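You operate a simulated robot arm through the tools that you are given. There is no shell and no other tool. Be economical: measure what you need, move in short steps, check, and stop when the job is done.

You run a simulated robot arm. Do the job below in one go: nothing can be reset, and whatever is moved stays where it is left.

TASK
Take the die block from the top of the silver table and leave it on top of the spool of green wire.

The check looks at the end state, three seconds after you hand in, the way a careful person would. Anything else that was tipped, shoved, dropped, spilled or broken makes it a failure.

THE ROBOT
A 6-joint arm with a two-finger parallel gripper, fixed in place. Base frame: the origin is at the foot of the arm, x ahead of it, y to its left, z up; the work surface is at about z = 0.85. Lengths are in m, angles in rad, forces in N, time in s.
With the tool pointing down near the work surface it reaches from about 0.26 to 0.68 m from the base axis. Its first joint turns from -1.152 to 1.152 rad. Payload 2.9 kg.
The TCP is the grasp point between the finger pads, 0.03 m short of the fingertips. In the tool frame z runs along the fingers and y along their closing line. Largest opening 0.11 m; finger width 0.02, thickness 0.01; the body of the gripper, 0.048 by 0.112 m, starts 0.055 m behind the TCP.
Orientation is that of the tool frame in the base frame, as a unit quaternion [x, y, z, w]. With the fingers straight down and closing along the base's y, the tool's x points along the base's -x, its y along +y and its z along -z.

THE INTERFACE
- The arm moves only by the tool servo_tool. Its argument "plan" is a list of rows, each an object (a shift or turn left out is 0, a gripper value left out holds the last) with "translation": the shift along the tool's x, y, z in units of 300 mm (1.0 is 300 mm), a list of three; "rotation": the turn, a rotation vector about the tool's x, y, z in units of 120 degrees (1.0 is 120 degrees), a list of three; "claw": the gripper command, from -1 (shut) to 1 (fully open), values between in proportion. In form: [{"translation": [tx, ty, tz], "rotation": [wx, wy, wz], "claw": claw}, ...]. A call has 1 to 10 rows; each row is the pose to reach, as a shift and turn from the pose commanded when the call began, along the tool's axes at that moment. A call with a number of a shift or a turn outside -1 to 1 is refused whole. Each row takes 0.2 s and may step no farther than 0.05 m and 0.15 rad from the row before; otherwise, or with a gripper value out of range, the whole call is refused. A pose out of reach is approached as far as the arm can. The call stops where the force on the tool passes 40 N (or 10 N more than at its start, if that is more) or the arm is blocked; 0.2 s more then pass. The fingers move at their own pace (about 0.108 m/s each) and stop on an object; they squeeze with about 37 N. The grip force told is the motor's: it shows also when the fingers shut on nothing. Time passes only in rows, and 0.2 s behind the last, so rows that repeat a pose let the fingers close. The reply holds the time, the measured pose of the TCP, the force on the tool along the base axes, the opening and the grip force, in the units named above and with some noise, and new pictures: "show" is both (left out), scene, wrist or none.
- Cameras (640 x 400 px; columns grow to the right, rows downward): "scene" is fixed at [0.0906, 0.4446, 1.3916]; the picture's right is [-0.61, -0.79, 0.00], its down [-0.41, 0.32, -0.86] and it looks along [0.68, -0.53, -0.52] (base axes); focal length 341 px, centre (320, 200). "wrist" rides on the gripper at [0.072, 0.017, -0.103] in the tool frame; the picture's right is [-0.23, 0.97, 0.00], its down [-0.76, -0.18, -0.62] and it looks along [-0.61, -0.14, 0.78] (tool axes); focal length 222 px, centre (320, 200). There is no depth. A picture from a camera that has moved, and an enlarged one, comes with that camera's place and axes in the base frame and with its lens.
- close_up(camera, box): a new picture of the part [left, top, right, bottom] of that camera's present view, enlarged. The clock stands still meanwhile.
- job_done(): hands the job in; it is judged then, once.

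Go step by step. Nothing tells you positions but the pictures and the camera data: compare them with the known pose of the tool, close in by small moves and look again before you grip or let go. The budget is 90 turns and 170 pictures, counting those below and the enlarged ones. Unless the task says otherwise, let go and move clear before handing in, and close with one line.

The tools are called after ">>>" by a JSON object that holds its "method" and its "body". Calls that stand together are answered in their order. servo_tool: Moves the arm, as the interface text tells. Its arguments: {"type":"object","properties":{"plan":{"type":"array","items":{"type":"object","properties":{"translation":{"type":"array","items":{"type":"number"}},"rotation":{"type":"array","items":{"type":"number"}},"claw":{"type":"number"}}}},"show":{"type":"string","enum":["both","scene","wrist","none"]}},"required":["plan"]} The other tools are called the same way: close_up (camera, box) takes an enlarged picture of a part of a camera's view; job_done () hands the job in.

At the start:

```text
time: 0.0
ee_pos: [0.3462, 0.1372, 1.1423]
ee_rot: [0.001, 1.0, 0.0, 0.0]
ft_force: [-0.4, 0.1, -0.2]
opening: 0.11
finger_force: 0.1
```

scene: 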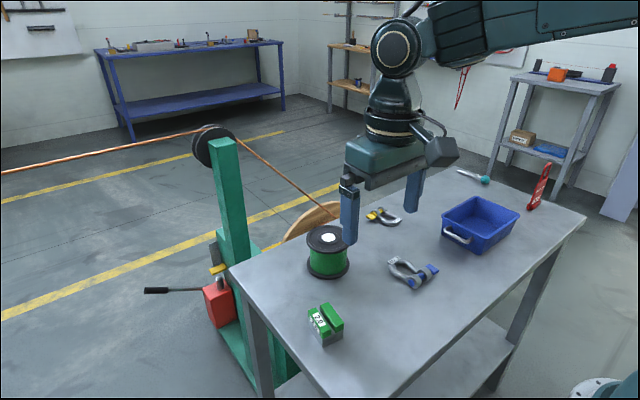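
wrist: 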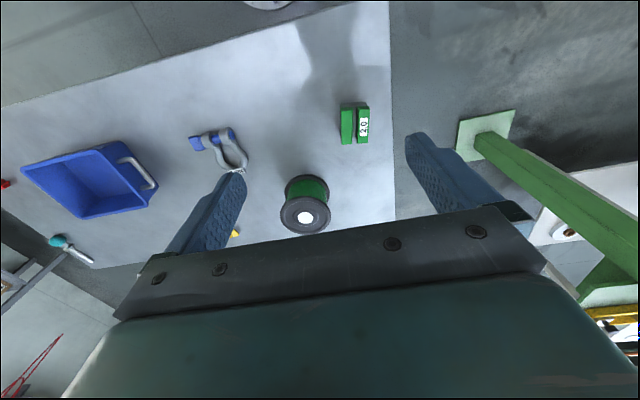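

The die block is the green block labelled 2.0, at about (0.42, 0.18). The spool stands at about (0.55, 0.06). I'll look closer at both.

>>> {"method": "close_up", "body": {"camera": "scene", "box": [280, 210, 400, 360]}}

>>> {"method": "close_up", "body": {"camera": "wrist", "box": [260, 80, 420, 250]}}

```text
2.67 times, centred on (340, 285) of scene
camera zoom: at [0.0906, 0.4446, 1.3916], right [-0.61, -0.79, 0.0], down [-0.41, 0.32, -0.86], along [0.68, -0.53, -0.52], focal length 910 px, centre (267, -27)
```

zoom: 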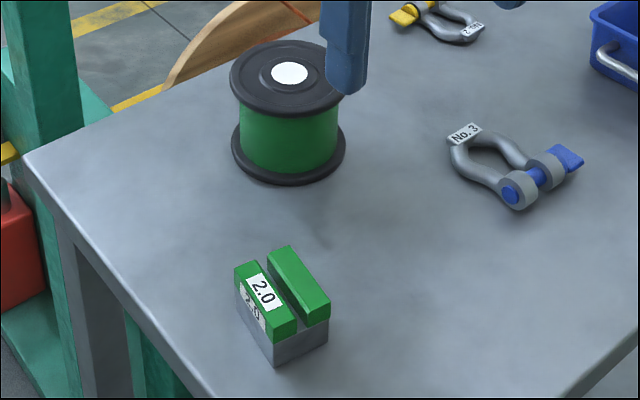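

```text
2.35 times, centred on (340, 165) of wrist
camera zoom: at [0.2737, 0.1548, 1.246], right [0.23, 0.97, 0.0], down [0.76, -0.18, 0.62], along [0.61, -0.14, -0.78], focal length 523 px, centre (273, 282)
```

zoom: 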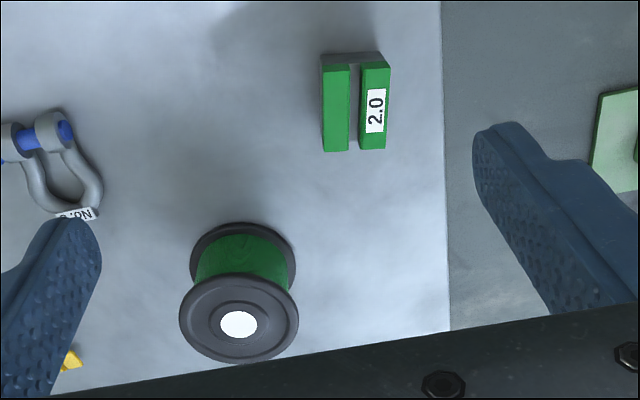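

The block is about 58 x 44 x 45 mm, with its long axis about -0.16 rad off x, centred near (0.415, 0.180). The spool top is at z≈0.936, centred near (0.551, 0.062). I'll move above the block and align with it.

>>> {"method": "servo_tool", "body": {"plan": [{"translation": [-0.058, 0.036, 0.119], "rotation": [0, 0, 0.019], "claw": 1}, {"translation": [-0.115, 0.072, 0.238], "rotation": [0, 0, 0.038]}, {"translation": [-0.173, 0.108, 0.356], "rotation": [0, 0, 0.057]}, {"translation": [-0.23, 0.144, 0.475], "rotation": [0, 0, 0.0764]}, {"translation": [-0.23, 0.144, 0.475], "rotation": [0, 0, 0.0764]}]}}

```text
time: 1.2
ee_pos: [0.4184, 0.1788, 1.001]
ee_rot: [0.08, 0.997, 0.0, 0.001]
ft_force: [0.4, 0.4, -0.5]
opening: 0.1102
finger_force: 0.1
camera wrist: at [0.3495, 0.2075, 1.1038], right [0.38, 0.92, 0.0], down [0.72, -0.3, 0.62], along [0.58, -0.24, -0.78], focal length 222 px, centre (320, 200)
```

scene: 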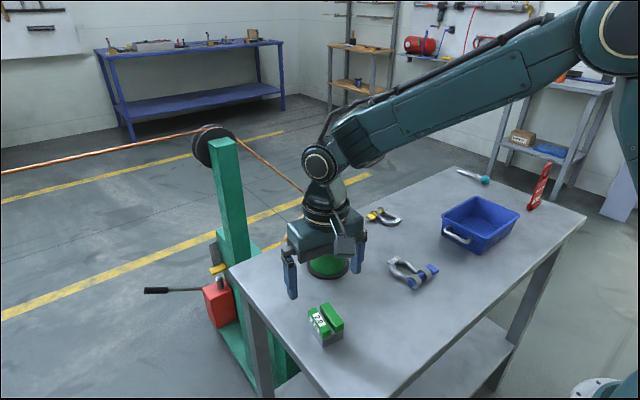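
wrist: 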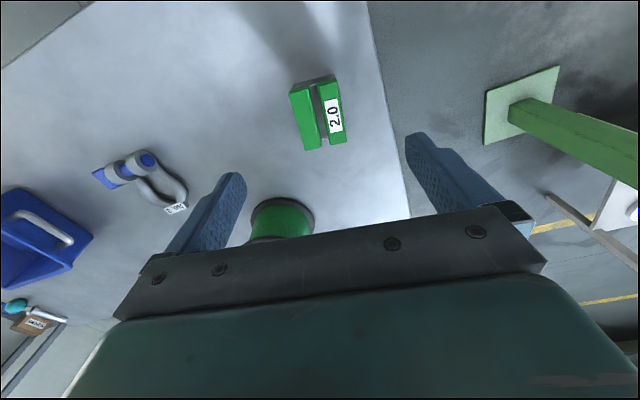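

The tool is above the block. A close-up lets me refine the block's pose and check the yaw.

>>> {"method": "close_up", "body": {"camera": "wrist", "box": [270, 60, 366, 160]}}

>>> {"method": "close_up", "body": {"camera": "scene", "box": [290, 290, 360, 360]}}

```text
4.00 times, centred on (318, 110) of wrist
camera zoom: at [0.3495, 0.2075, 1.1038], right [0.38, 0.92, 0.0], down [0.72, -0.3, 0.62], along [0.58, -0.24, -0.78], focal length 888 px, centre (328, 560)
```

zoom: 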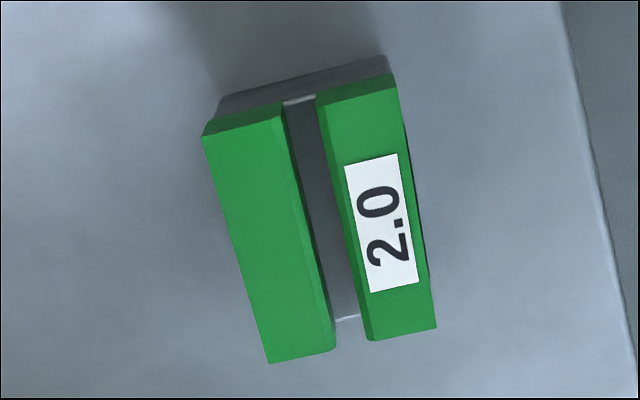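

```text
5.71 times, centred on (325, 325) of scene
camera zoom: at [0.0906, 0.4446, 1.3916], right [-0.61, -0.79, 0.0], down [-0.41, 0.32, -0.86], along [0.68, -0.53, -0.52], focal length 1950 px, centre (291, -514)
```

zoom: 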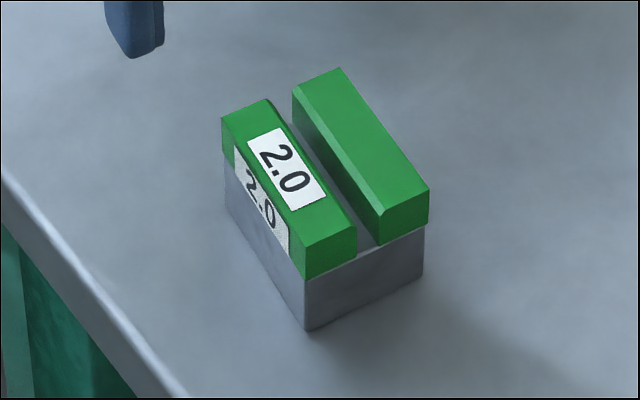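

The block centre is (0.417, 0.180), height 41 mm, and the yaw is good. I'll go straight down and stop to check before gripping.

>>> {"method": "servo_tool", "body": {"plan": [{"translation": [0.004, 0.002, 0.13], "rotation": [0, 0, 0.005]}, {"translation": [0.004, 0.002, 0.25], "rotation": [0, 0, 0.005]}, {"translation": [0.004, 0.002, 0.34], "rotation": [0, 0, 0.005]}, {"translation": [0.004, 0.002, 0.39], "rotation": [0, 0, 0.005]}, {"translation": [0.004, 0.002, 0.39], "rotation": [0, 0, 0.005]}]}}

```text
time: 2.4
ee_pos: [0.415, 0.1815, 0.8834]
ee_rot: [0.085, 0.996, -0.001, 0.001]
ft_force: [0.3, -0.5, 0.3]
opening: 0.11
finger_force: 0.1
camera wrist: at [0.3454, 0.2105, 0.9869], right [0.39, 0.92, 0.0], down [0.72, -0.3, 0.62], along [0.57, -0.24, -0.78], focal length 222 px, centre (320, 200)
```

scene: 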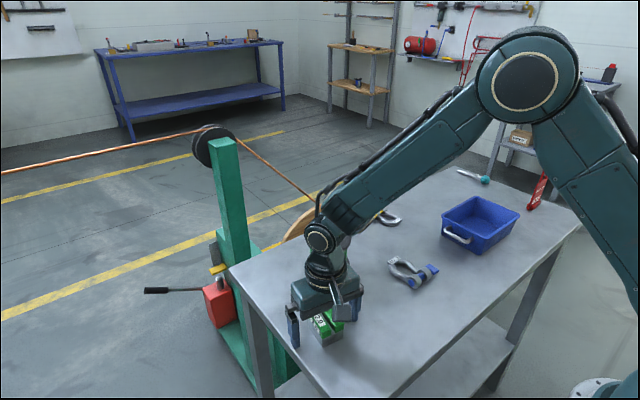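
wrist: 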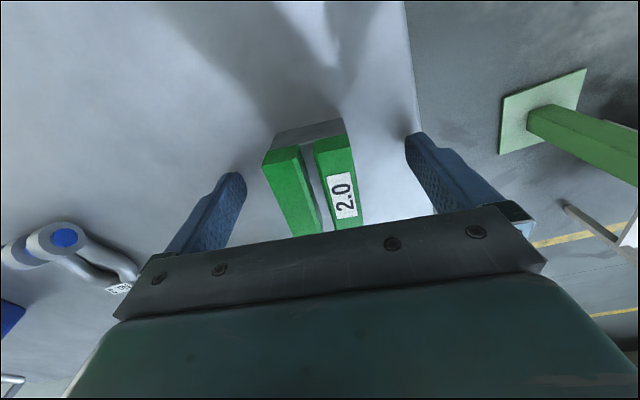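

The block sits between the fingers, so I'll close on it.

>>> {"method": "servo_tool", "body": {"plan": [{"claw": -0.1}, {"claw": -1}, {"claw": -1}, {"claw": -1}]}}

```text
time: 3.4
ee_pos: [0.4136, 0.181, 0.8817]
ee_rot: [0.085, 0.996, 0.0, -0.001]
ft_force: [-0.2, -1.8, 0.1]
opening: 0.044
finger_force: 36.6
camera wrist: at [0.3454, 0.2104, 0.9871], right [0.39, 0.92, 0.0], down [0.72, -0.3, 0.62], along [0.57, -0.24, -0.78], focal length 222 px, centre (320, 200)
```

scene: 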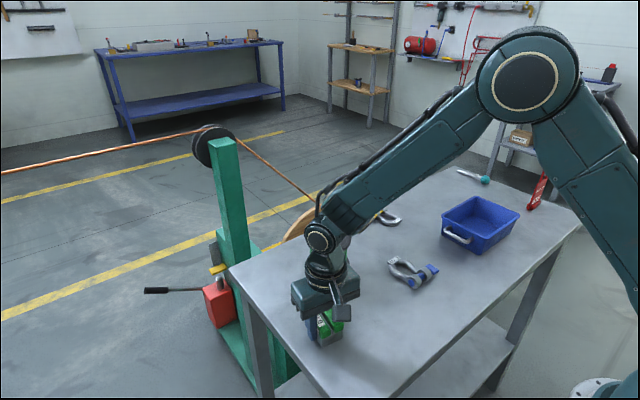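
wrist: 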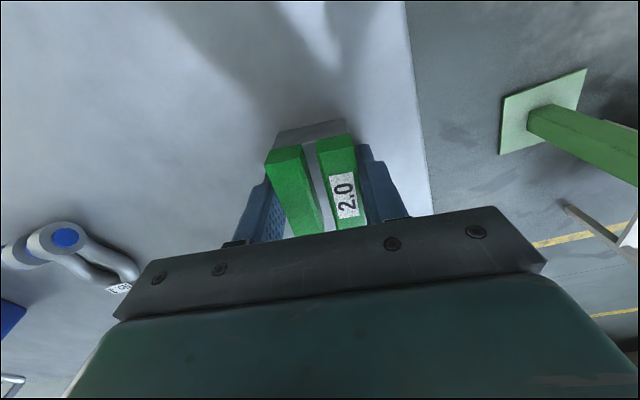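

The fingers hold the block at 44 mm with a firm grip. I'll lift it well above the spool top.

>>> {"method": "servo_tool", "body": {"plan": [{"translation": [0, 0, -0.08]}, {"translation": [0, 0, -0.2]}, {"translation": [0, 0, -0.34]}, {"translation": [0, 0, -0.46]}, {"translation": [0, 0, -0.5]}, {"translation": [0, 0, -0.5]}]}}

```text
time: 4.8
ee_pos: [0.413, 0.1833, 1.0343]
ee_rot: [0.085, 0.996, 0.0, -0.001]
ft_force: [-1.2, 0.2, 0.1]
opening: 0.0001
finger_force: 37.1
camera wrist: at [0.3452, 0.2117, 1.1385], right [0.39, 0.92, 0.0], down [0.72, -0.3, 0.62], along [0.57, -0.24, -0.78], focal length 222 px, centre (320, 200)
```

scene: 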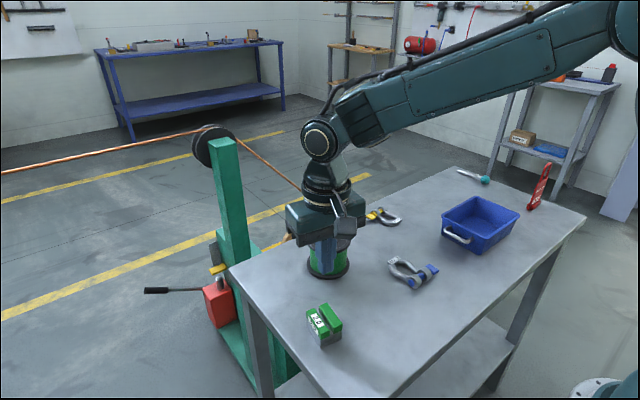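
wrist: 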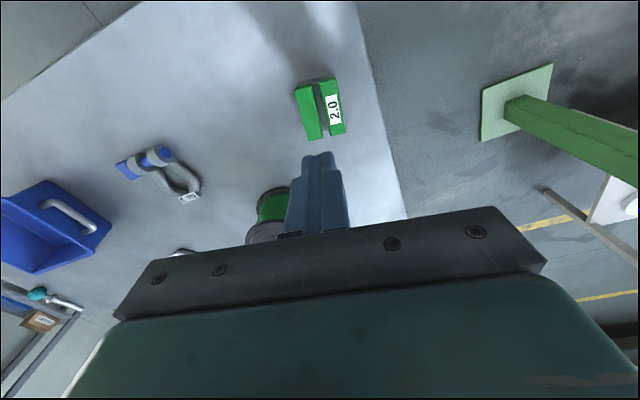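

The block slipped out during the lift and stands back at its place, so I need a slower lift or a better grip. I'll look at how it lies now.

>>> {"method": "close_up", "body": {"camera": "wrist", "box": [270, 60, 366, 160]}}

>>> {"method": "close_up", "body": {"camera": "scene", "box": [290, 290, 360, 360]}}

```text
4.00 times, centred on (318, 110) of wrist
camera zoom: at [0.3452, 0.2117, 1.1385], right [0.39, 0.92, 0.0], down [0.72, -0.3, 0.62], along [0.57, -0.24, -0.78], focal length 888 px, centre (328, 560)
```

zoom: 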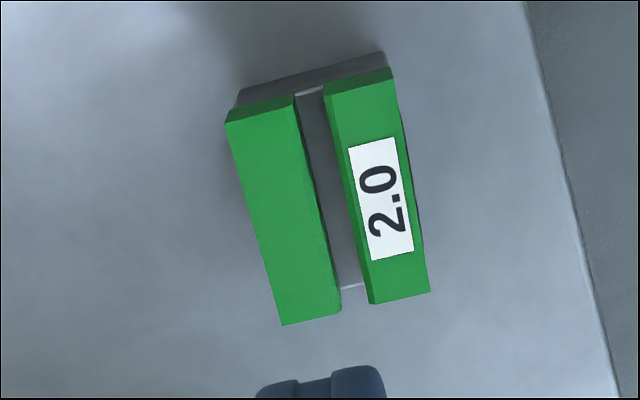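

```text
5.71 times, centred on (325, 325) of scene
camera zoom: at [0.0906, 0.4446, 1.3916], right [-0.61, -0.79, 0.0], down [-0.41, 0.32, -0.86], along [0.68, -0.53, -0.52], focal length 1950 px, centre (291, -514)
```

zoom: 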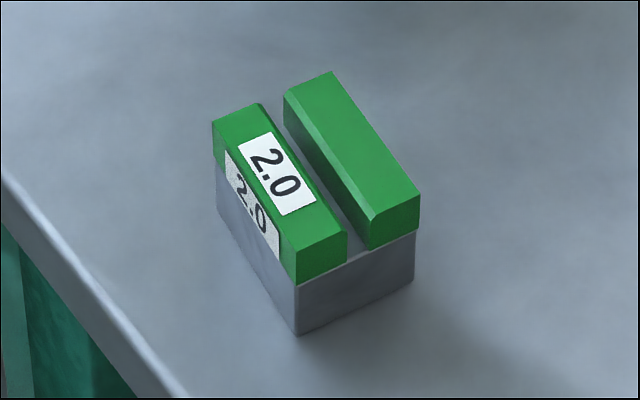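

The block moved only about 3 mm and still stands upright, centre about (0.4155, 0.1835). I'll regrip it and lift very slowly while watching the load.

>>> {"method": "servo_tool", "body": {"plan": [{"claw": 1}, {"claw": 1}, {"claw": 1}, {"translation": [0, 0.004, 0.13]}, {"translation": [0, 0.004, 0.26]}, {"translation": [0, 0.004, 0.38]}, {"translation": [0, 0.004, 0.46]}, {"translation": [0, 0.004, 0.503]}, {"translation": [0, 0.004, 0.503]}], "show": "none"}}

>>> {"method": "servo_tool", "body": {"plan": [{"claw": 0}, {"claw": -1}, {"claw": -1}, {"claw": -1}, {"claw": -1}], "show": "wrist"}}

>>> {"method": "servo_tool", "body": {"plan": [{"translation": [0, 0, -0.003]}, {"translation": [0, 0, -0.007]}, {"translation": [0, 0, -0.012]}, {"translation": [0, 0, -0.017]}, {"translation": [0, 0, -0.022]}, {"translation": [0, 0, -0.027]}, {"translation": [0, 0, -0.03]}, {"translation": [0, 0, -0.03]}]}}

```text
time: 6.8
ee_pos: [0.414, 0.1836, 0.881]
ee_rot: [0.085, 0.996, 0.0, 0.0]
ft_force: [0.2, 0.6, -0.9]
opening: 0.1102
finger_force: 0.0
```

```text
time: 8.0
ee_pos: [0.4132, 0.1822, 0.8822]
ee_rot: [0.084, 0.996, 0.0, 0.0]
ft_force: [0.1, 1.8, -0.3]
opening: 0.044
finger_force: 37.0
camera wrist: at [0.3454, 0.2114, 0.9867], right [0.39, 0.92, 0.0], down [0.72, -0.3, 0.62], along [0.57, -0.24, -0.78], focal length 222 px, centre (320, 200)
```

wrist: 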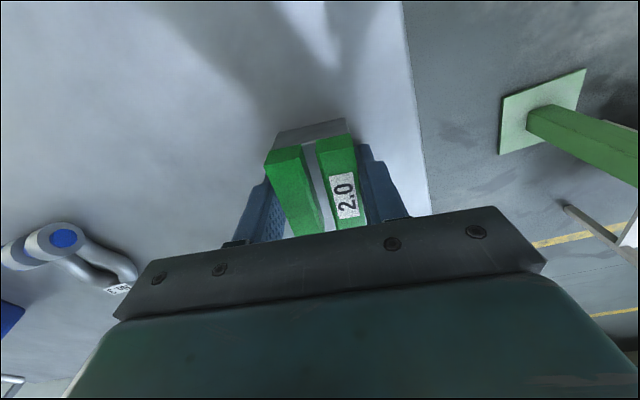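

```text
time: 9.8
ee_pos: [0.414, 0.1828, 0.891]
ee_rot: [0.085, 0.996, 0.0, 0.0]
ft_force: [-0.1, -1.0, -5.2]
opening: 0.044
finger_force: 37.6
camera wrist: at [0.3454, 0.2114, 0.9945], right [0.39, 0.92, 0.0], down [0.72, -0.3, 0.62], along [0.57, -0.24, -0.78], focal length 222 px, centre (320, 200)
```

scene: 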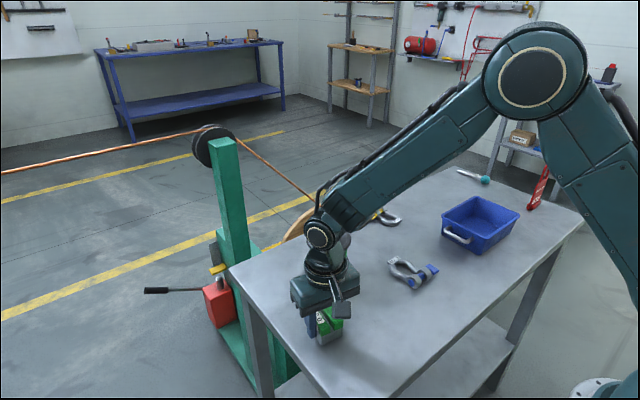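
wrist: 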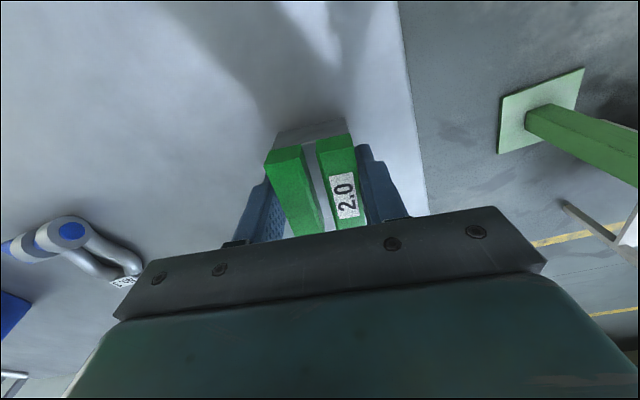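

The force reads about 5 N and the block keeps its place in the wrist picture, so it is lifted. I'll hold still and check whether it creeps.

>>> {"method": "servo_tool", "body": {"plan": [{}, {}, {}, {}, {}, {}], "show": "none"}}

>>> {"method": "close_up", "body": {"camera": "scene", "box": [290, 290, 360, 360]}}

>>> {"method": "close_up", "body": {"camera": "wrist", "box": [220, 100, 420, 250]}}

```text
time: 11.2
ee_pos: [0.413, 0.1827, 0.8897]
ee_rot: [0.085, 0.996, 0.0, 0.0]
ft_force: [0.1, -0.6, -5.6]
opening: 0.0439
finger_force: 36.9
```

```text
5.71 times, centred on (325, 325) of scene
camera zoom: at [0.0907, 0.4446, 1.3916], right [-0.61, -0.79, 0.0], down [-0.41, 0.32, -0.86], along [0.68, -0.53, -0.52], focal length 1950 px, centre (291, -514)
```

zoom: 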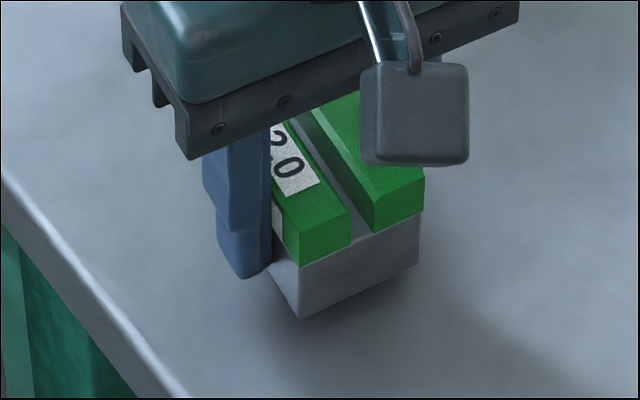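

```text
2.67 times, centred on (320, 175) of wrist
camera zoom: at [0.3454, 0.2114, 0.9944], right [0.39, 0.92, 0.0], down [0.72, -0.3, 0.62], along [0.57, -0.24, -0.78], focal length 592 px, centre (320, 267)
```

zoom: 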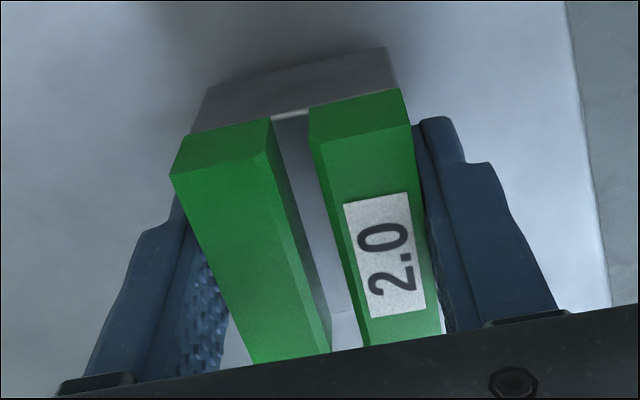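

The block holds steady with no creep, at about 0.55 kg. I'll keep lifting with gentle ramps.

>>> {"method": "servo_tool", "body": {"plan": [{"translation": [0, 0, -0.004]}, {"translation": [0, 0, -0.012]}, {"translation": [0, 0, -0.025]}, {"translation": [0, 0, -0.04]}, {"translation": [0, 0, -0.055]}, {"translation": [0, 0, -0.07]}, {"translation": [0, 0, -0.085]}, {"translation": [0, 0, -0.098]}, {"translation": [0, 0, -0.106]}, {"translation": [0, 0, -0.11]}], "show": "scene"}}

```text
time: 13.4
ee_pos: [0.4144, 0.1835, 0.9232]
ee_rot: [0.085, 0.996, 0.001, 0.0]
ft_force: [1.0, -0.9, -5.7]
opening: 0.0438
finger_force: 36.9
```

scene: 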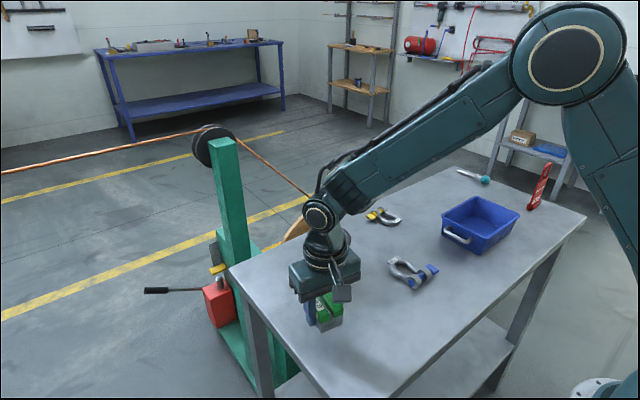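

Still held. I'll continue the slow lift.

>>> {"method": "servo_tool", "body": {"plan": [{"translation": [0, 0, -0.004]}, {"translation": [0, 0, -0.012]}, {"translation": [0, 0, -0.025]}, {"translation": [0, 0, -0.042]}, {"translation": [0, 0, -0.06]}, {"translation": [0, 0, -0.078]}, {"translation": [0, 0, -0.095]}, {"translation": [0, 0, -0.108]}, {"translation": [0, 0, -0.116]}, {"translation": [0, 0, -0.12]}], "show": "none"}}

>>> {"method": "servo_tool", "body": {"plan": [{"translation": [0, 0, -0.004]}, {"translation": [0, 0, -0.012]}, {"translation": [0, 0, -0.025]}, {"translation": [0, 0, -0.042]}, {"translation": [0, 0, -0.06]}, {"translation": [0, 0, -0.078]}, {"translation": [0, 0, -0.095]}, {"translation": [0, 0, -0.108]}, {"translation": [0, 0, -0.116]}, {"translation": [0, 0, -0.12]}]}}

```text
time: 15.6
ee_pos: [0.414, 0.1834, 0.9595]
ee_rot: [0.085, 0.996, 0.0, 0.0]
ft_force: [0.9, -0.1, -5.4]
opening: 0.0438
finger_force: 37.1
```

```text
time: 17.8
ee_pos: [0.4138, 0.1832, 0.9953]
ee_rot: [0.086, 0.996, 0.0, 0.0]
ft_force: [0.3, -0.2, -5.2]
opening: 0.0444
finger_force: 36.9
camera wrist: at [0.3455, 0.2122, 1.1], right [0.39, 0.92, 0.0], down [0.72, -0.3, 0.62], along [0.57, -0.24, -0.78], focal length 222 px, centre (320, 200)
```

scene: 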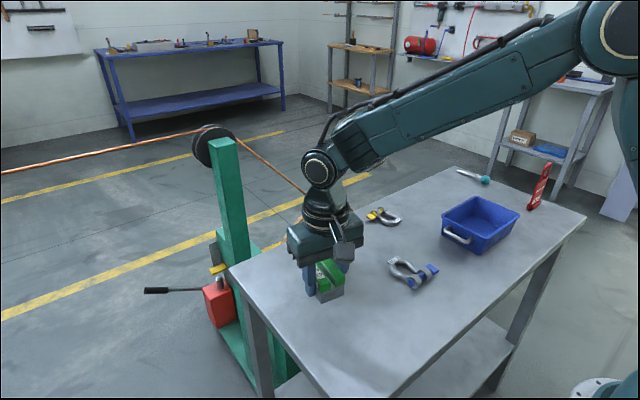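
wrist: 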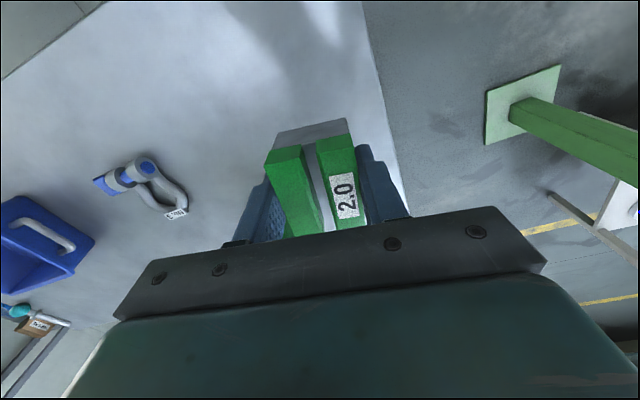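

The block is up, with its bottom near z=0.964, clear of the spool top at 0.936. I'll move gently toward the spool in three stages.

>>> {"method": "servo_tool", "body": {"plan": [{"translation": [-0.003, -0.002, 0]}, {"translation": [-0.014, -0.009, -0.001]}, {"translation": [-0.034, -0.021, -0.002]}, {"translation": [-0.06, -0.037, -0.004]}, {"translation": [-0.086, -0.054, -0.005]}, {"translation": [-0.111, -0.07, -0.007]}, {"translation": [-0.137, -0.086, -0.008]}, {"translation": [-0.157, -0.098, -0.009]}, {"translation": [-0.168, -0.105, -0.01]}, {"translation": [-0.171, -0.107, -0.01]}], "show": "scene"}}

>>> {"method": "servo_tool", "body": {"plan": [{"translation": [-0.003, -0.002, 0]}, {"translation": [-0.014, -0.009, -0.001]}, {"translation": [-0.034, -0.021, -0.002]}, {"translation": [-0.06, -0.037, -0.004]}, {"translation": [-0.086, -0.054, -0.005]}, {"translation": [-0.111, -0.07, -0.007]}, {"translation": [-0.137, -0.086, -0.008]}, {"translation": [-0.157, -0.098, -0.009]}, {"translation": [-0.168, -0.105, -0.01]}, {"translation": [-0.171, -0.107, -0.01]}]}}

```text
time: 20.0
ee_pos: [0.459, 0.1418, 0.999]
ee_rot: [0.085, 0.996, -0.001, -0.001]
ft_force: [0.1, -0.5, -5.9]
opening: 0.044
finger_force: 37.3
```

scene: 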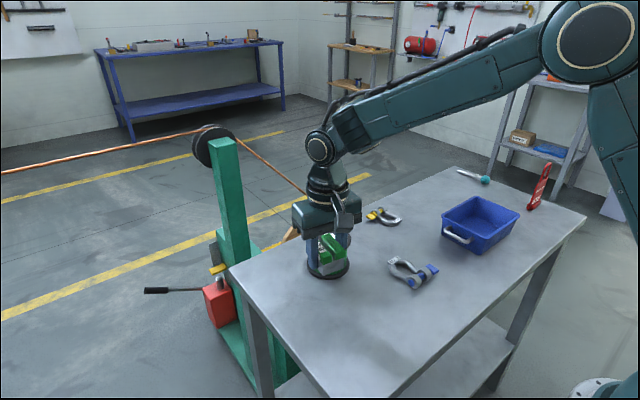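

```text
time: 22.2
ee_pos: [0.5023, 0.1016, 1.0023]
ee_rot: [0.084, 0.996, 0.0, 0.0]
ft_force: [0.6, 0.2, -5.6]
opening: 0.0438
finger_force: 36.8
camera wrist: at [0.4357, 0.1312, 1.1054], right [0.39, 0.92, 0.0], down [0.72, -0.3, 0.62], along [0.57, -0.24, -0.78], focal length 222 px, centre (320, 200)
```

scene: 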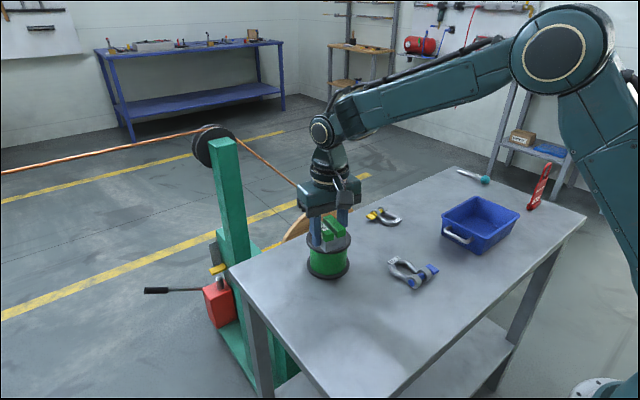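
wrist: 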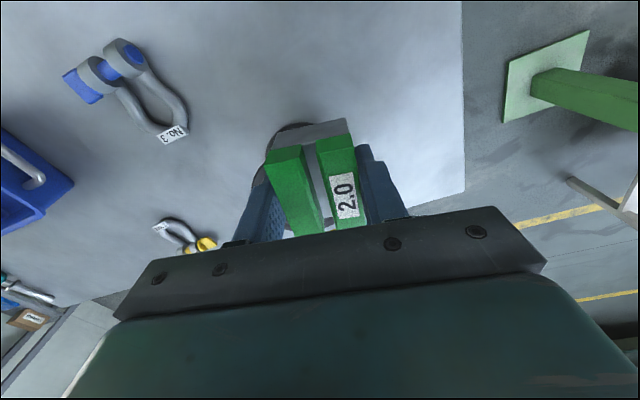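

Two thirds of the way there and the block is still steady. Now the last stage.

>>> {"method": "servo_tool", "body": {"plan": [{"translation": [-0.003, -0.002, 0]}, {"translation": [-0.014, -0.009, -0.001]}, {"translation": [-0.034, -0.021, -0.002]}, {"translation": [-0.06, -0.037, -0.002]}, {"translation": [-0.086, -0.054, -0.002]}, {"translation": [-0.111, -0.07, -0.002]}, {"translation": [-0.137, -0.086, -0.002]}, {"translation": [-0.157, -0.098, -0.002]}, {"translation": [-0.168, -0.105, -0.002]}, {"translation": [-0.171, -0.107, -0.002]}], "show": "wrist"}}

>>> {"method": "close_up", "body": {"camera": "scene", "box": [280, 190, 380, 290]}}

>>> {"method": "close_up", "body": {"camera": "wrist", "box": [220, 90, 420, 250]}}

```text
time: 24.4
ee_pos: [0.5485, 0.0619, 1.0007]
ee_rot: [0.085, 0.996, 0.0, 0.0]
ft_force: [-0.5, -0.3, -5.7]
opening: 0.0436
finger_force: 36.7
camera wrist: at [0.4812, 0.0911, 1.1057], right [0.39, 0.92, 0.0], down [0.72, -0.3, 0.62], along [0.57, -0.24, -0.78], focal length 222 px, centre (320, 200)
```

wrist: 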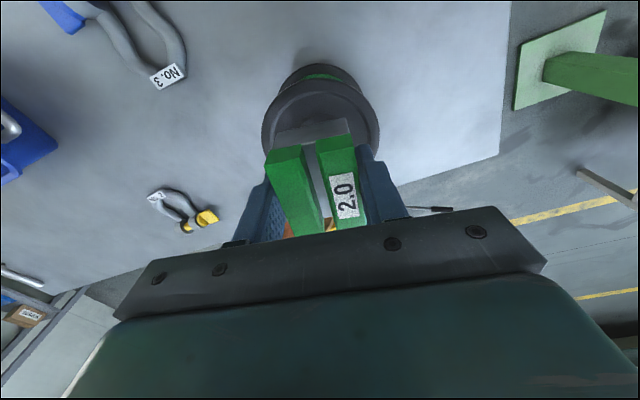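

```text
4.00 times, centred on (330, 240) of scene
camera zoom: at [0.0907, 0.4446, 1.3916], right [-0.61, -0.79, 0.0], down [-0.41, 0.32, -0.86], along [0.68, -0.53, -0.52], focal length 1365 px, centre (280, 40)
```

zoom: 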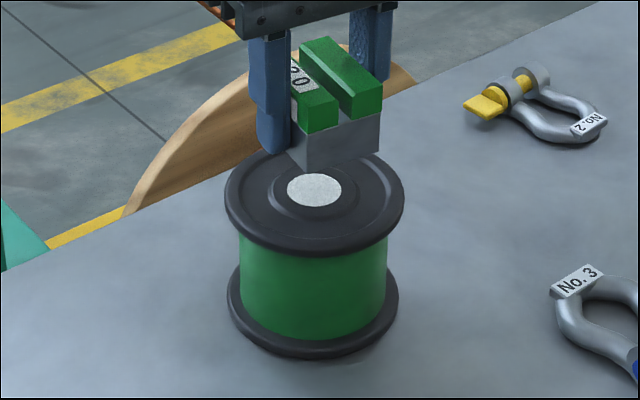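

```text
2.50 times, centred on (320, 170) of wrist
camera zoom: at [0.4812, 0.0911, 1.1057], right [0.39, 0.92, 0.0], down [0.72, -0.3, 0.62], along [0.57, -0.24, -0.78], focal length 555 px, centre (320, 275)
```

zoom: 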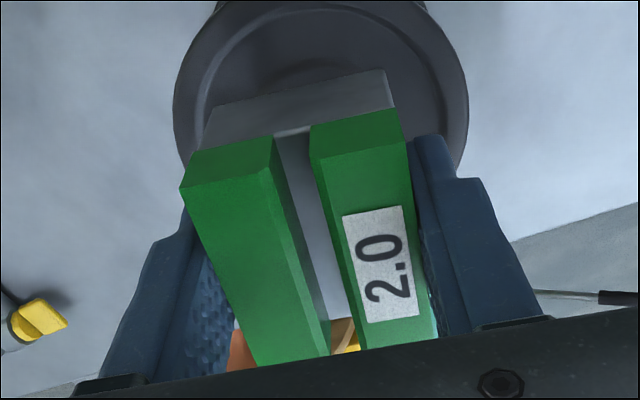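

The block is centred over the spool, about 33 mm above its top. I'll lower it gently about 26 mm and look.

>>> {"method": "servo_tool", "body": {"plan": [{"translation": [0, 0, 0.004]}, {"translation": [0, 0, 0.012]}, {"translation": [0, 0, 0.023]}, {"translation": [0, 0, 0.035]}, {"translation": [0, 0, 0.047]}, {"translation": [0, 0, 0.059]}, {"translation": [0, 0, 0.07]}, {"translation": [0, 0, 0.079]}, {"translation": [0, 0, 0.085]}, {"translation": [0, 0, 0.087]}], "show": "wrist"}}

>>> {"method": "close_up", "body": {"camera": "scene", "box": [290, 200, 370, 280]}}

```text
time: 26.6
ee_pos: [0.5482, 0.062, 0.9758]
ee_rot: [0.086, 0.996, 0.0, 0.0]
ft_force: [-1.5, -0.2, -5.9]
opening: 0.0439
finger_force: 37.3
camera wrist: at [0.4801, 0.0917, 1.0794], right [0.39, 0.92, 0.0], down [0.72, -0.3, 0.62], along [0.57, -0.24, -0.78], focal length 222 px, centre (320, 200)
```

wrist: 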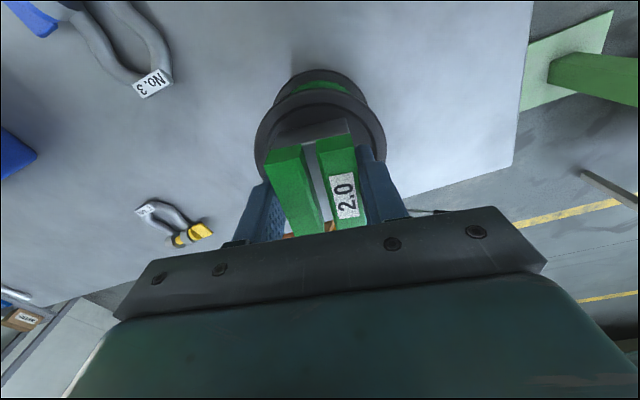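

```text
5.00 times, centred on (330, 240) of scene
camera zoom: at [0.0907, 0.4446, 1.3916], right [-0.61, -0.79, 0.0], down [-0.41, 0.32, -0.86], along [0.68, -0.53, -0.52], focal length 1706 px, centre (270, 0)
```

zoom: 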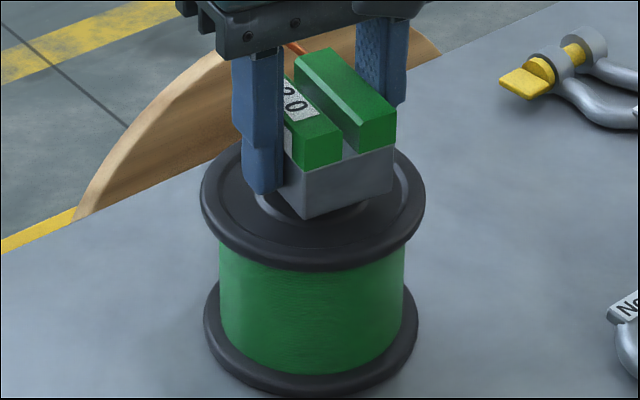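

Bottom is about 7 mm above the flange and well inside the rim. I'll lower slowly until the load comes off.

>>> {"method": "servo_tool", "body": {"plan": [{"translation": [0, 0, 0.002]}, {"translation": [0, 0, 0.005]}, {"translation": [0, 0, 0.009]}, {"translation": [0, 0, 0.012]}, {"translation": [0, 0, 0.015]}, {"translation": [0, 0, 0.017]}, {"translation": [0, 0, 0.017]}], "show": "none"}}

>>> {"method": "close_up", "body": {"camera": "scene", "box": [300, 210, 360, 270]}}

```text
time: 28.2
ee_pos: [0.5495, 0.0627, 0.9705]
ee_rot: [0.085, 0.996, 0.0, 0.0]
ft_force: [0.2, 0.1, -5.8]
opening: 0.0439
finger_force: 36.9
```

```text
6.67 times, centred on (330, 240) of scene
camera zoom: at [0.0907, 0.4446, 1.3916], right [-0.61, -0.79, 0.0], down [-0.41, 0.32, -0.86], along [0.68, -0.53, -0.52], focal length 2275 px, centre (253, -67)
```

zoom: 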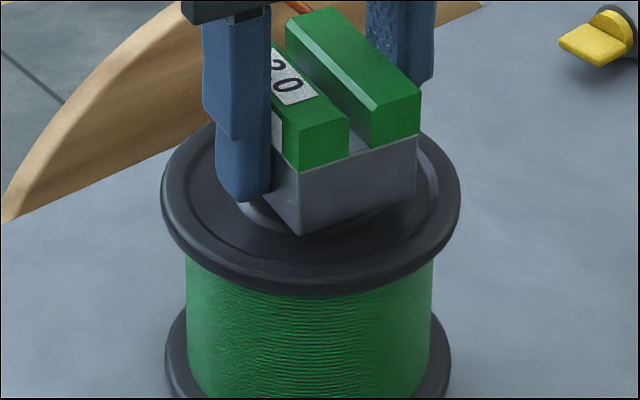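

Still carrying its full weight. I'll go down in finer steps.

>>> {"method": "servo_tool", "body": {"plan": [{"translation": [0, 0, 0.002]}, {"translation": [0, 0, 0.004]}, {"translation": [0, 0, 0.006]}, {"translation": [0, 0, 0.006]}], "show": "none"}}

>>> {"method": "servo_tool", "body": {"plan": [{"translation": [0, 0, 0.002]}, {"translation": [0, 0, 0.004]}, {"translation": [0, 0, 0.004]}], "show": "wrist"}}

>>> {"method": "close_up", "body": {"camera": "scene", "box": [300, 210, 360, 270]}}

```text
time: 29.2
ee_pos: [0.549, 0.0618, 0.9696]
ee_rot: [0.084, 0.996, 0.0, 0.0]
ft_force: [0.5, -0.7, -5.5]
opening: 0.0438
finger_force: 36.7
```

```text
time: 30.0
ee_pos: [0.5491, 0.0619, 0.9676]
ee_rot: [0.085, 0.996, 0.0, 0.0]
ft_force: [0.1, -0.3, -5.4]
opening: 0.0438
finger_force: 36.8
camera wrist: at [0.4811, 0.0913, 1.0718], right [0.39, 0.92, 0.0], down [0.72, -0.3, 0.62], along [0.57, -0.24, -0.78], focal length 222 px, centre (320, 200)
```

wrist: 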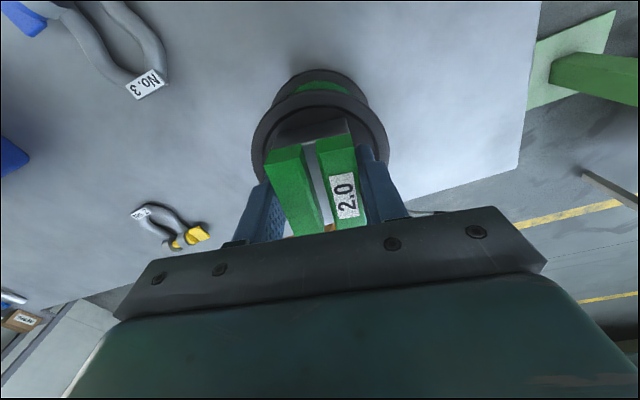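

```text
6.67 times, centred on (330, 240) of scene
camera zoom: at [0.0907, 0.4446, 1.3916], right [-0.61, -0.79, 0.0], down [-0.41, 0.32, -0.86], along [0.68, -0.53, -0.52], focal length 2275 px, centre (253, -67)
```

zoom: 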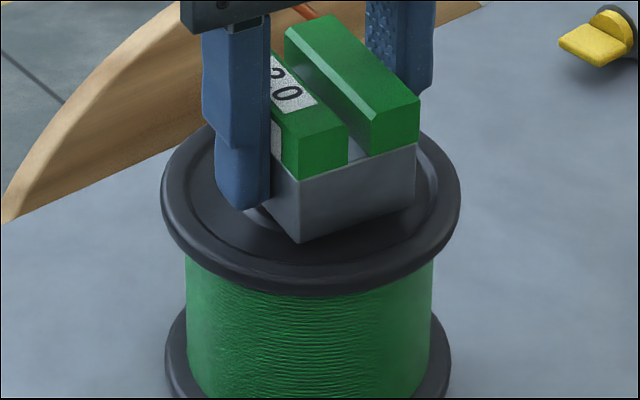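

Not touching yet, so I'll keep going in small steps.

>>> {"method": "servo_tool", "body": {"plan": [{"translation": [0, 0, 0.002]}, {"translation": [0, 0, 0.004]}, {"translation": [0, 0, 0.004]}], "show": "none"}}

>>> {"method": "servo_tool", "body": {"plan": [{"translation": [0, 0, 0.002]}, {"translation": [0, 0, 0.004]}, {"translation": [0, 0, 0.004]}], "show": "none"}}

>>> {"method": "close_up", "body": {"camera": "scene", "box": [300, 210, 360, 270]}}

```text
time: 30.8
ee_pos: [0.5489, 0.0616, 0.967]
ee_rot: [0.086, 0.996, 0.0, 0.0]
ft_force: [-0.2, 0.5, -6.1]
opening: 0.0439
finger_force: 37.1
```

```text
time: 31.6
ee_pos: [0.5504, 0.062, 0.9652]
ee_rot: [0.086, 0.996, -0.001, 0.0]
ft_force: [-0.2, -0.2, -5.5]
opening: 0.0439
finger_force: 36.8
```

```text
6.67 times, centred on (330, 240) of scene
camera zoom: at [0.0907, 0.4446, 1.3916], right [-0.61, -0.79, 0.0], down [-0.41, 0.32, -0.86], along [0.68, -0.53, -0.52], focal length 2275 px, centre (253, -67)
```

zoom: 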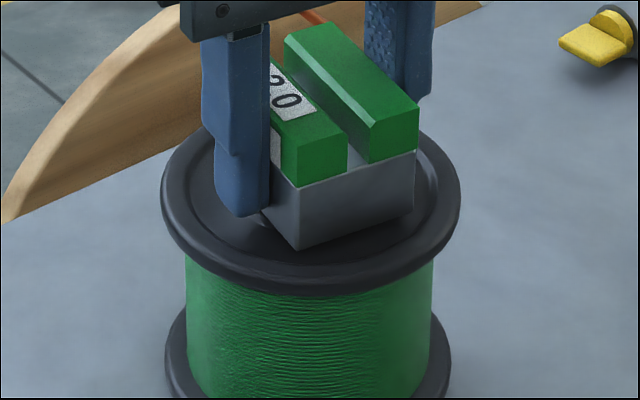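

Still carrying the weight; continuing down.

>>> {"method": "servo_tool", "body": {"plan": [{"translation": [0, 0, 0.002]}, {"translation": [0, 0, 0.004]}, {"translation": [0, 0, 0.004]}], "show": "none"}}

>>> {"method": "servo_tool", "body": {"plan": [{"translation": [0, 0, 0.002]}, {"translation": [0, 0, 0.004]}, {"translation": [0, 0, 0.004]}], "show": "none"}}

>>> {"method": "close_up", "body": {"camera": "scene", "box": [300, 210, 360, 270]}}

```text
time: 32.4
ee_pos: [0.5486, 0.0634, 0.9651]
ee_rot: [0.085, 0.996, 0.001, 0.0]
ft_force: [0.6, 0.0, -5.3]
opening: 0.0438
finger_force: 36.9
```

```text
time: 33.2
ee_pos: [0.5506, 0.0625, 0.9626]
ee_rot: [0.086, 0.996, 0.0, 0.0]
ft_force: [-0.4, 0.2, -4.7]
opening: 0.044
finger_force: 38.2
```

```text
6.67 times, centred on (330, 240) of scene
camera zoom: at [0.0907, 0.4446, 1.3916], right [-0.61, -0.79, 0.0], down [-0.41, 0.32, -0.86], along [0.68, -0.53, -0.52], focal length 2275 px, centre (253, -67)
```

zoom: 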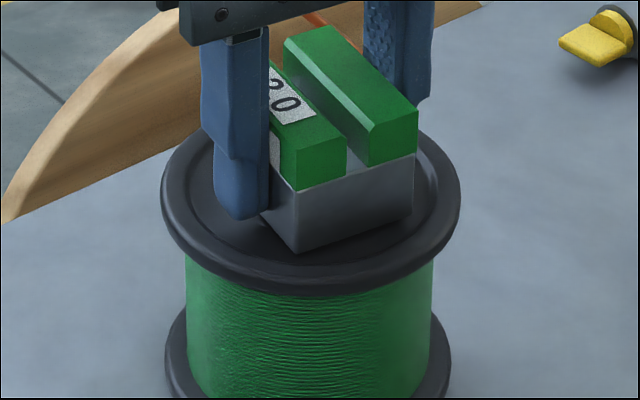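

The load is starting to come off (-4.7 N). A few more small steps should settle it.

>>> {"method": "servo_tool", "body": {"plan": [{"translation": [0, 0, 0.001]}, {"translation": [0, 0, 0.002]}, {"translation": [0, 0, 0.002]}], "show": "none"}}

>>> {"method": "servo_tool", "body": {"plan": [{"translation": [0, 0, 0.001]}, {"translation": [0, 0, 0.002]}, {"translation": [0, 0, 0.002]}], "show": "none"}}

```text
time: 34.0
ee_pos: [0.5485, 0.0618, 0.9631]
ee_rot: [0.085, 0.996, 0.0, 0.0]
ft_force: [0.5, -0.2, -5.9]
opening: 0.0438
finger_force: 36.9
```

```text
time: 34.8
ee_pos: [0.5486, 0.0625, 0.9633]
ee_rot: [0.085, 0.996, 0.0, 0.0]
ft_force: [-3.8, 0.4, 3.8]
opening: 0.0438
finger_force: 37.0
```

Contact: the force is now +3.8 N upward. I'll release gently by opening a little and look.

>>> {"method": "servo_tool", "body": {"plan": [{"claw": -0.2}, {"claw": -0.15}, {"claw": -0.1}, {"claw": -0.05}, {"claw": 0.05}, {"claw": 0.15}, {"claw": 0.15}], "show": "wrist"}}

>>> {"method": "close_up", "body": {"camera": "scene", "box": [300, 210, 360, 270]}}

```text
time: 36.4
ee_pos: [0.5486, 0.0629, 0.9614]
ee_rot: [0.085, 0.996, 0.0, 0.0]
ft_force: [0.3, -0.8, 0.6]
opening: 0.0633
finger_force: 0.1
camera wrist: at [0.4809, 0.0913, 1.0661], right [0.39, 0.92, 0.0], down [0.72, -0.3, 0.62], along [0.57, -0.24, -0.78], focal length 222 px, centre (320, 200)
```

wrist: 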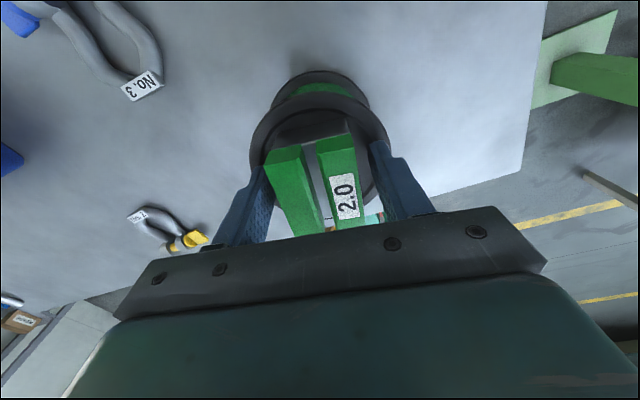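

```text
6.67 times, centred on (330, 240) of scene
camera zoom: at [0.0906, 0.4446, 1.3916], right [-0.61, -0.79, 0.0], down [-0.41, 0.32, -0.86], along [0.68, -0.53, -0.52], focal length 2275 px, centre (253, -67)
```

zoom: 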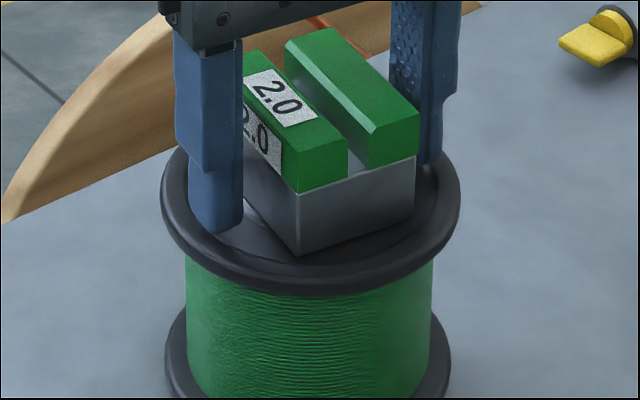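

The block rests on the spool, free of the fingers. I'll go straight up and away.

>>> {"method": "servo_tool", "body": {"plan": [{"translation": [0, 0, -0.02]}, {"translation": [0, 0, -0.06]}, {"translation": [0, 0, -0.12]}, {"translation": [0, 0, -0.2]}, {"translation": [0, 0, -0.3]}, {"translation": [0, 0, -0.42]}, {"translation": [0, 0, -0.5]}, {"translation": [0, 0, -0.5]}]}}

>>> {"method": "close_up", "body": {"camera": "scene", "box": [280, 200, 380, 300]}}

```text
time: 38.2
ee_pos: [0.5488, 0.0619, 1.1106]
ee_rot: [0.085, 0.996, 0.0, 0.0]
ft_force: [0.4, -0.2, 0.3]
opening: 0.0632
finger_force: 0.0
camera wrist: at [0.4813, 0.0906, 1.2157], right [0.39, 0.92, 0.0], down [0.72, -0.3, 0.62], along [0.57, -0.24, -0.78], focal length 222 px, centre (320, 200)
```

scene: 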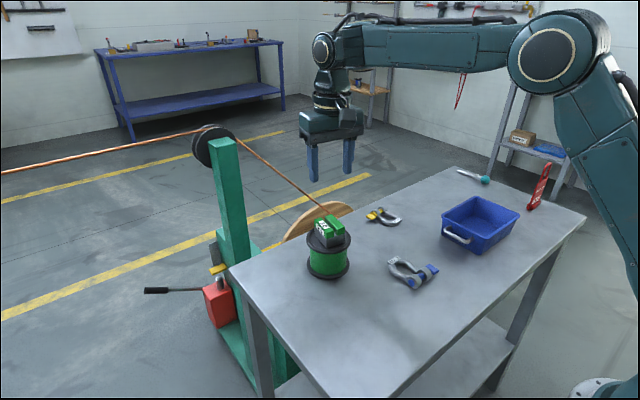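
wrist: 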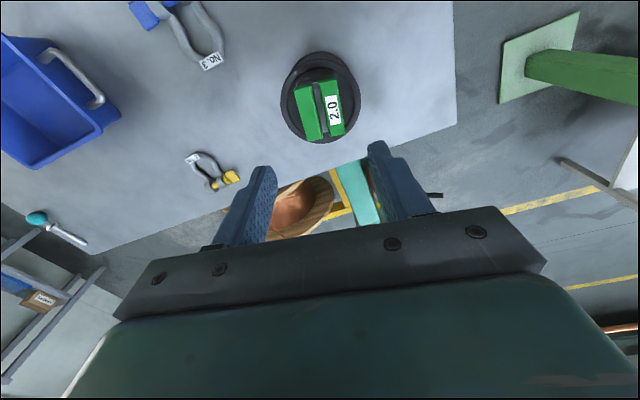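

```text
4.00 times, centred on (330, 250) of scene
camera zoom: at [0.0906, 0.4446, 1.3916], right [-0.61, -0.79, 0.0], down [-0.41, 0.32, -0.86], along [0.68, -0.53, -0.52], focal length 1365 px, centre (280, 0)
```

zoom: 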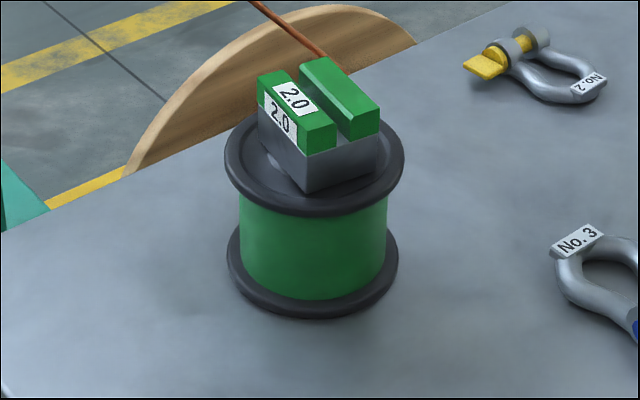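

The block sits level and centred on the spool. Everything else is where it was, and the arm is clear, so I'm handing in.

>>> {"method": "job_done", "body": {}}

```text
The job is handed in.
```

The die block is on top of the green wire spool, level and centred, and nothing else was disturbed; it slipped from the first grip and dropped back upright, about 3 mm from its spot on the table, before I regripped it and carried it over.
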